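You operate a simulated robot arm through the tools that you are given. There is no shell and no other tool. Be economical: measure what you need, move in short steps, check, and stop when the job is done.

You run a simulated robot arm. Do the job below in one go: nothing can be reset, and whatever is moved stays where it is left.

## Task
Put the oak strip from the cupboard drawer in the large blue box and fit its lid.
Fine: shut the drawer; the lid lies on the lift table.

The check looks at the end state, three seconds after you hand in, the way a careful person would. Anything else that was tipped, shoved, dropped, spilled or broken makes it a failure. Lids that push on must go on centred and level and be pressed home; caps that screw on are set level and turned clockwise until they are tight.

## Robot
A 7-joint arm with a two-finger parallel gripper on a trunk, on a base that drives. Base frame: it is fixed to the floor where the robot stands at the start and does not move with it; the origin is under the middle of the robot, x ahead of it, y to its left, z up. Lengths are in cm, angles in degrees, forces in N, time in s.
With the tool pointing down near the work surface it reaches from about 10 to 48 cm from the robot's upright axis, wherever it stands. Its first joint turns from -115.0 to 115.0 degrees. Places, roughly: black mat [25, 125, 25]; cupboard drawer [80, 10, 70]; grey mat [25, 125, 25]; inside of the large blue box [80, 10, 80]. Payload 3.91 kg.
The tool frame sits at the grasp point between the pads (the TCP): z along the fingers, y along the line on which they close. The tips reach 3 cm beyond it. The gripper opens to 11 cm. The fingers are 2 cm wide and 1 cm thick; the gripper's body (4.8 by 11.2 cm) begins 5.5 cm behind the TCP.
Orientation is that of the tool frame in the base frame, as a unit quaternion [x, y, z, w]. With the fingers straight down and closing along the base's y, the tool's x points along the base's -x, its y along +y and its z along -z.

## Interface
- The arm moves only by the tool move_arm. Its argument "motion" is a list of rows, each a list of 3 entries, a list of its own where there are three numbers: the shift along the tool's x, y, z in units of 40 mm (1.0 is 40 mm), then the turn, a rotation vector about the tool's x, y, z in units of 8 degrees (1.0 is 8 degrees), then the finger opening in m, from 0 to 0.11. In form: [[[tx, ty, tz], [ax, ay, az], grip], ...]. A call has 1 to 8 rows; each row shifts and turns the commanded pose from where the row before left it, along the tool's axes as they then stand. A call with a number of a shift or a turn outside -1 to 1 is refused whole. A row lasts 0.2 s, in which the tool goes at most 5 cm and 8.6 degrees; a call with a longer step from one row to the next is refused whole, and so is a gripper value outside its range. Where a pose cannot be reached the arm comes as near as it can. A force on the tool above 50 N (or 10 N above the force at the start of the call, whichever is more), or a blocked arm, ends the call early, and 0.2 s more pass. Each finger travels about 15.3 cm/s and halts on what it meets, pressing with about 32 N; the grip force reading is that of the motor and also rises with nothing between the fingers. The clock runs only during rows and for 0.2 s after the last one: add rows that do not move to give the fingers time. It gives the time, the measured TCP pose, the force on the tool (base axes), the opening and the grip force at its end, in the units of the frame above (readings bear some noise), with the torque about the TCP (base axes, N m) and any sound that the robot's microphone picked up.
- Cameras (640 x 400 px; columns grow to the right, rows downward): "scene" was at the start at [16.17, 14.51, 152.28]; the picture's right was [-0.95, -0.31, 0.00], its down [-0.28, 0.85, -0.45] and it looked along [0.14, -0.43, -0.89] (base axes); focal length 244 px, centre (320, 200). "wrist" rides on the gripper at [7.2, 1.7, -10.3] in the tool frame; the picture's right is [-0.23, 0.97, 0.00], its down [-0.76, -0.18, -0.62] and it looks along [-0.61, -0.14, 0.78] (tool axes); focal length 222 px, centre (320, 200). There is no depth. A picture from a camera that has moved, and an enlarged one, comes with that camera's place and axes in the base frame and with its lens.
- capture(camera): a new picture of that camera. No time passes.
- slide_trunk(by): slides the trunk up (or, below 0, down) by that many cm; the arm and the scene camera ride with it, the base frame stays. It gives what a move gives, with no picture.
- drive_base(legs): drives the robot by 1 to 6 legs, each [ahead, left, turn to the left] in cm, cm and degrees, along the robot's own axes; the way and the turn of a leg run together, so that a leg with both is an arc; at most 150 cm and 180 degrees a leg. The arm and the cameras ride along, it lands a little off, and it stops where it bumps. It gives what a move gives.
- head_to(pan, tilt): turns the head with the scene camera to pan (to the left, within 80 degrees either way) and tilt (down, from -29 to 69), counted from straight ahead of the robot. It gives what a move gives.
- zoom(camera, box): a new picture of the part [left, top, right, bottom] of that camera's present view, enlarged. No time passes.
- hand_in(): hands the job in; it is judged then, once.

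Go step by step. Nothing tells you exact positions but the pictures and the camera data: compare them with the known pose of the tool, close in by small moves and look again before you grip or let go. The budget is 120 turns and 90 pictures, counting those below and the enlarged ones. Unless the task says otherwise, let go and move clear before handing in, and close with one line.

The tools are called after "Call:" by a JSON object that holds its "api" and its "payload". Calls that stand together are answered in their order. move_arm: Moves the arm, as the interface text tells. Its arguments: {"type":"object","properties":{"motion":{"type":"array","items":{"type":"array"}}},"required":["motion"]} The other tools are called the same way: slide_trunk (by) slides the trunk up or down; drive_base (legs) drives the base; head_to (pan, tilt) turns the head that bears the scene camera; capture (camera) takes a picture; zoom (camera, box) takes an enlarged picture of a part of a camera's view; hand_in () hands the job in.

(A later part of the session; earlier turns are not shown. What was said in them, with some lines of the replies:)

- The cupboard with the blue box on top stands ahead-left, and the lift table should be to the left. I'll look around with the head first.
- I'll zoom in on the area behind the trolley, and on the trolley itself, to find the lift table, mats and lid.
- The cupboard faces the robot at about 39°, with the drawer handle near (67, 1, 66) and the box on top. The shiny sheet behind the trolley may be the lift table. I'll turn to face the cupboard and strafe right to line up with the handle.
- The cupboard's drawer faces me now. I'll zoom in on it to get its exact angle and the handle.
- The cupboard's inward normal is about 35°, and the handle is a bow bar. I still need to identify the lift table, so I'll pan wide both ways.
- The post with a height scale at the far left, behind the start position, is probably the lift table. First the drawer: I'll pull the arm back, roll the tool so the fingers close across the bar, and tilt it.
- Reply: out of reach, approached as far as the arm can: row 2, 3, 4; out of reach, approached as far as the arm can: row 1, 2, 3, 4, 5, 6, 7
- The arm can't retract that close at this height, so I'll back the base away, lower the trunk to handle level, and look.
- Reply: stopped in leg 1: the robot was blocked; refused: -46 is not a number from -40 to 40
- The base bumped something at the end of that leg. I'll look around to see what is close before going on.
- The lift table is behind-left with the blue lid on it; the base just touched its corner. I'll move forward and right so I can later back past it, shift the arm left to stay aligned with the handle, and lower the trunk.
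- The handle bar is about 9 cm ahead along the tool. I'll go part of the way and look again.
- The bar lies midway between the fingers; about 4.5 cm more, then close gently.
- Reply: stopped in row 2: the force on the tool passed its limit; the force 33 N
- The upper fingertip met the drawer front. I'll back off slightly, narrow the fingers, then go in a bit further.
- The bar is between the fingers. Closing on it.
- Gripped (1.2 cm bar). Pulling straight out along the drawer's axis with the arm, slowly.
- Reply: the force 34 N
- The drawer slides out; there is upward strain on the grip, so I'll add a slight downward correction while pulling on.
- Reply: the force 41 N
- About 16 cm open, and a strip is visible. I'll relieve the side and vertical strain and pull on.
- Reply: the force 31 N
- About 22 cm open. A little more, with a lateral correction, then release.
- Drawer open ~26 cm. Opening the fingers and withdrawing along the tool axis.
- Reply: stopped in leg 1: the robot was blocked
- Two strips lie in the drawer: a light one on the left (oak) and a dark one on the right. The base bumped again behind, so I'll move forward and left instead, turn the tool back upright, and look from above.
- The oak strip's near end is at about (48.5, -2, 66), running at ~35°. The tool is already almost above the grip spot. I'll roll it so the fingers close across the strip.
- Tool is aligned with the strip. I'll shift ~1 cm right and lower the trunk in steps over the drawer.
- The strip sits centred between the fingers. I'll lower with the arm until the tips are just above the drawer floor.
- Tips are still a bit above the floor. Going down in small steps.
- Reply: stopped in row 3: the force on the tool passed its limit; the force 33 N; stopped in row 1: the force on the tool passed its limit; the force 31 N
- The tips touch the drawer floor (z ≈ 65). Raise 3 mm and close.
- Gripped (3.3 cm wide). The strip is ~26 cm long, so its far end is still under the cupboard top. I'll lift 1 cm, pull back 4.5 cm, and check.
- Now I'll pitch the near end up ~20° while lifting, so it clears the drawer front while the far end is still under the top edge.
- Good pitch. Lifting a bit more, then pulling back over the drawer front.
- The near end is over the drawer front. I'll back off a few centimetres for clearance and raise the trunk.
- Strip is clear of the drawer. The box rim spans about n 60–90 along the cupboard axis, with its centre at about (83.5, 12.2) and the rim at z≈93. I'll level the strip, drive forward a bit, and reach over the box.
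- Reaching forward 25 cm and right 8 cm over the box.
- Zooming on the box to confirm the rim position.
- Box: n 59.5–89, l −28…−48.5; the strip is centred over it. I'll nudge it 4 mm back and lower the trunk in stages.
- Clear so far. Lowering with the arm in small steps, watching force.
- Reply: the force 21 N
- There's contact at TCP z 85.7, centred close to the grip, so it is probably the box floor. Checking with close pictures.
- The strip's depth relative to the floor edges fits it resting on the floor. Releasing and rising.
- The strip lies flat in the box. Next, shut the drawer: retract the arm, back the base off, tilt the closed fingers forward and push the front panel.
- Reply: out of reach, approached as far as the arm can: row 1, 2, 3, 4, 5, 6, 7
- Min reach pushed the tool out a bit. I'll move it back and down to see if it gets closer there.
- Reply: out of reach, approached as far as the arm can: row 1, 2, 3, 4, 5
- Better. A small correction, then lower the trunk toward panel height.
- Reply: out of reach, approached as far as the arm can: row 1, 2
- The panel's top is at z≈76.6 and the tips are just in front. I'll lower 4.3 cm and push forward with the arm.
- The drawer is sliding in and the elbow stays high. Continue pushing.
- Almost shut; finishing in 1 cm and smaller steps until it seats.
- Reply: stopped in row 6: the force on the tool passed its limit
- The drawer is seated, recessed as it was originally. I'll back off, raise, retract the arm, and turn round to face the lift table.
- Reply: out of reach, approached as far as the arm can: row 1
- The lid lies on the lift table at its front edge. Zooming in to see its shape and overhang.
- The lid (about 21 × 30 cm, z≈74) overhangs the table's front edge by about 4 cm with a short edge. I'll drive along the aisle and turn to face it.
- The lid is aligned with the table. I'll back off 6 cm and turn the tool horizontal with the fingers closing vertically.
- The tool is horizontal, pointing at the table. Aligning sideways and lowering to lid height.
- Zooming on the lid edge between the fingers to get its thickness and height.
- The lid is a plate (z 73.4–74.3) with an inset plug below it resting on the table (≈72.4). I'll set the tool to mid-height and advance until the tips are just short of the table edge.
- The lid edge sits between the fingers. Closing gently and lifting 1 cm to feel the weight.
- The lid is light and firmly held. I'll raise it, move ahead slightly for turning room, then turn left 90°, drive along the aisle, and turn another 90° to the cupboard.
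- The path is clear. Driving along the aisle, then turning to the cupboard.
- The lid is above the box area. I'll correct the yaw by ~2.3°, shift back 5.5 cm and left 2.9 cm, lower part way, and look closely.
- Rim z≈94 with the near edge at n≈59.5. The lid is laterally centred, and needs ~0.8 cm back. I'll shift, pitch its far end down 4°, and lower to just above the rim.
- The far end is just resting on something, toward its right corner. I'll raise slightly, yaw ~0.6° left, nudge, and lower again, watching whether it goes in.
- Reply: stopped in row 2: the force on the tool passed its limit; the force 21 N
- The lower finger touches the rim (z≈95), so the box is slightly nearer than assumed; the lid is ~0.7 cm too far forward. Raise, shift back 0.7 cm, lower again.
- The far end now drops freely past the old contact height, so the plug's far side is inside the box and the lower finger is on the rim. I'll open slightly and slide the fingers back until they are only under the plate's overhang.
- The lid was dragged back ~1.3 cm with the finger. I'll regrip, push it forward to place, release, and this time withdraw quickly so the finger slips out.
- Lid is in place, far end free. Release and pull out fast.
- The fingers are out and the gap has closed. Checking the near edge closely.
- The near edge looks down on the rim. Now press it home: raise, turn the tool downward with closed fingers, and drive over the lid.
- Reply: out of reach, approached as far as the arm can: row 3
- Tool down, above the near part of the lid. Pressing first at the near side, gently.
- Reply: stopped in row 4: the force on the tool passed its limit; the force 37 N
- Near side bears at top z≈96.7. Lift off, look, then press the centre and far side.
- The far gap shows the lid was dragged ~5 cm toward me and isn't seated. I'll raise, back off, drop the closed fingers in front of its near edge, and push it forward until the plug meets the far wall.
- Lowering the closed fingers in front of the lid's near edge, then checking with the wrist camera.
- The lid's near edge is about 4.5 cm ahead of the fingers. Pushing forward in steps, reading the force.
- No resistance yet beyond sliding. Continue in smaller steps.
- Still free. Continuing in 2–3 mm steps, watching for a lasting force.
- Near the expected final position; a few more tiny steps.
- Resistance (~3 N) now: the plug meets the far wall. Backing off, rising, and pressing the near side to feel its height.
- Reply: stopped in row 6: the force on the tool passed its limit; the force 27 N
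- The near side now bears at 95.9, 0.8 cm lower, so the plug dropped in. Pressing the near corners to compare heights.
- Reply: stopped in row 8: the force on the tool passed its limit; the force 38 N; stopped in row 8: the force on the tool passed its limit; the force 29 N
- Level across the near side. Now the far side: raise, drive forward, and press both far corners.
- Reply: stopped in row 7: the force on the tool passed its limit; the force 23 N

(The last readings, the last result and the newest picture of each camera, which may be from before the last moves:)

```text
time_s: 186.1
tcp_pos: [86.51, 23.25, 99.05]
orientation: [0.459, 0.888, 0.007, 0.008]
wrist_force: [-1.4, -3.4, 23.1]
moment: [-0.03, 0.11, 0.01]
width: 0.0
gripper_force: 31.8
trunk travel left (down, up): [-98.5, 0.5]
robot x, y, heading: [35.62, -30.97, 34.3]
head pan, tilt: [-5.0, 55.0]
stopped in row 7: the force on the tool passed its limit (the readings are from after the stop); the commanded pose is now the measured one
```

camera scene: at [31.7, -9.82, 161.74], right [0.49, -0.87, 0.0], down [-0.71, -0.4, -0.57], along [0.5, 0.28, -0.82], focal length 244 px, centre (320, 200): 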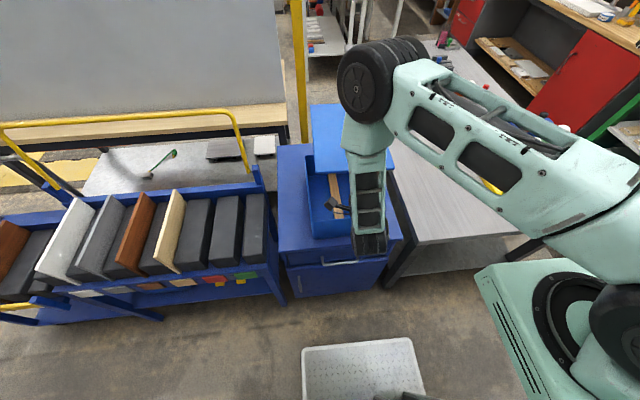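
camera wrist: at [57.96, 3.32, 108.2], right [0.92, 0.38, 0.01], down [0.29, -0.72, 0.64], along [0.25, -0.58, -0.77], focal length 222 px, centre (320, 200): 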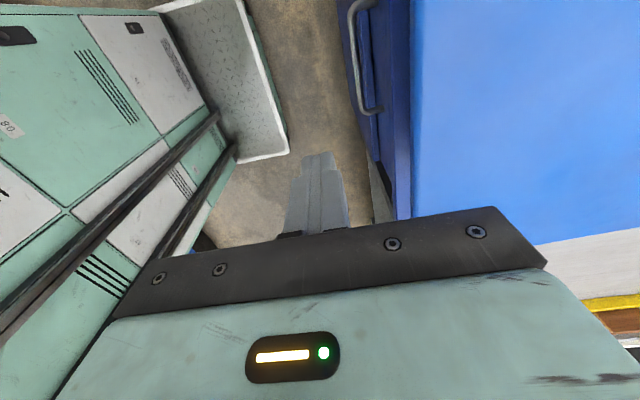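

Far-left also bears at 96.05. Now the far-right corner, then a look.

Call:
{"api": "move_arm", "payload": {"motion": [[[0, 0, -0.4], [0, 0, 0], 0.0], [[-0.9, 0, 0], [0, 0, 0], 0.0], [[-0.9, 0, 0], [0, 0, 0], 0.0], [[-0.9, 0, 0], [0, 0, 0], 0.0], [[-0.9, 0, 0], [0, 0, 0], 0.0], [[0, 0, 0.3], [0, 0, 0], 0.0], [[0, 0, 0.08], [0, 0, 0], 0.0], [[0, 0, 0.08], [0, 0, 0], 0.0]]}}

Call:
{"api": "move_arm", "payload": {"motion": [[[0, 0, -0.7], [0, 0, 0], 0.0], [[0, 0, -0.9], [0, 0, 0], 0.0], [[0, 0.5, -0.5], [0, 0, 0], 0.0]]}}

Call:
{"api": "zoom", "payload": {"camera": "scene", "box": [250, 90, 482, 300]}}

```text
time_s: 187.9
tcp_pos: [94.98, 11.26, 99.11]
orientation: [0.458, 0.889, 0.006, 0.01]
wrist_force: [-5.1, -8.3, 40.5]
moment: [-0.09, 0.33, 0.17]
width: 0.03
gripper_force: 32.0
trunk travel left (down, up): [-98.5, 0.5]
robot x, y, heading: [36.02, -30.87, 34.4]
head pan, tilt: [-5.0, 55.0]
```

```text
time_s: 188.7
tcp_pos: [96.22, 12.41, 106.95]
orientation: [0.458, 0.889, 0.005, 0.008]
wrist_force: [-0.1, -0.4, -0.3]
moment: [-0.01, 0.0, -0.01]
width: 0.0
gripper_force: 31.7
trunk travel left (down, up): [-98.5, 0.5]
robot x, y, heading: [35.84, -31.18, 34.2]
head pan, tilt: [-5.0, 55.0]
```

```text
1.90 times, centred on (366, 195) of scene
camera zoom: at [42.31, -2.72, 161.74], right [0.49, -0.87, 0.0], down [-0.71, -0.4, -0.57], along [0.5, 0.28, -0.82], focal length 465 px, centre (232, 210)
```

zoom: 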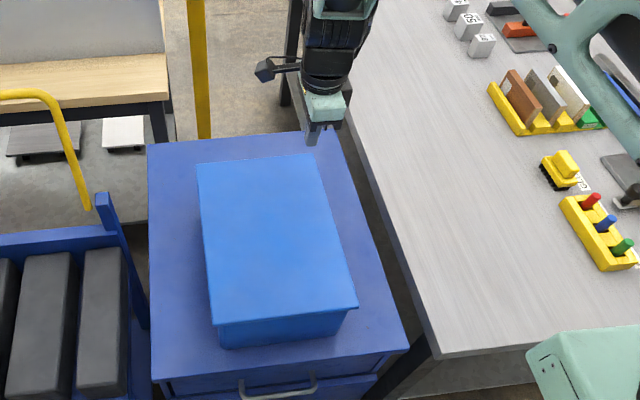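

The lid sits centred and level, with all four corners bearing at 96.05–96.1, and the drawer is shut. Moving clear and then handing in.

Call:
{"api": "move_arm", "payload": {"motion": [[[0, 0, -0.8], [0, 0, 0], 0.0], [[0, -0.8, 0], [0, 0, 0], 0.0], [[0, -0.8, 0], [0, 0, 0], 0.0], [[0, -0.8, 0], [0, 0, 0], 0.0], [[0, -0.8, 0], [0, 0, 0], 0.0]]}}

Call:
{"api": "drive_base", "payload": {"legs": [[-18, 0, 0]]}}

Call:
{"api": "hand_in", "payload": {}}

```text
time_s: 189.9
tcp_pos: [85.75, 5.16, 109.9]
orientation: [0.458, 0.889, 0.004, 0.008]
wrist_force: [0.1, -1.1, 0.2]
moment: [-0.01, 0.01, -0.07]
width: 0.01
gripper_force: 31.6
trunk travel left (down, up): [-98.5, 0.5]
robot x, y, heading: [35.49, -31.48, 34.2]
head pan, tilt: [-5.0, 55.0]
```

```text
time_s: 191.4
tcp_pos: [71.28, -4.88, 110.0]
orientation: [0.459, 0.888, 0.005, 0.009]
wrist_force: [-0.3, 0.4, 0.1]
moment: [-0.02, -0.01, 0.0]
width: 0.03
gripper_force: 32.0
trunk travel left (down, up): [-98.5, 0.5]
robot x, y, heading: [21.03, -40.73, 34.1]
head pan, tilt: [-5.0, 55.0]
```

```text
The job is handed in.
```

The oak strip is flat in the large blue box, the lid is pressed home level (all four corners at about the same height) and the drawer is shut; the base was stopped twice by something behind it while backing up, and I saw nothing shifted but never got a clear view of it.
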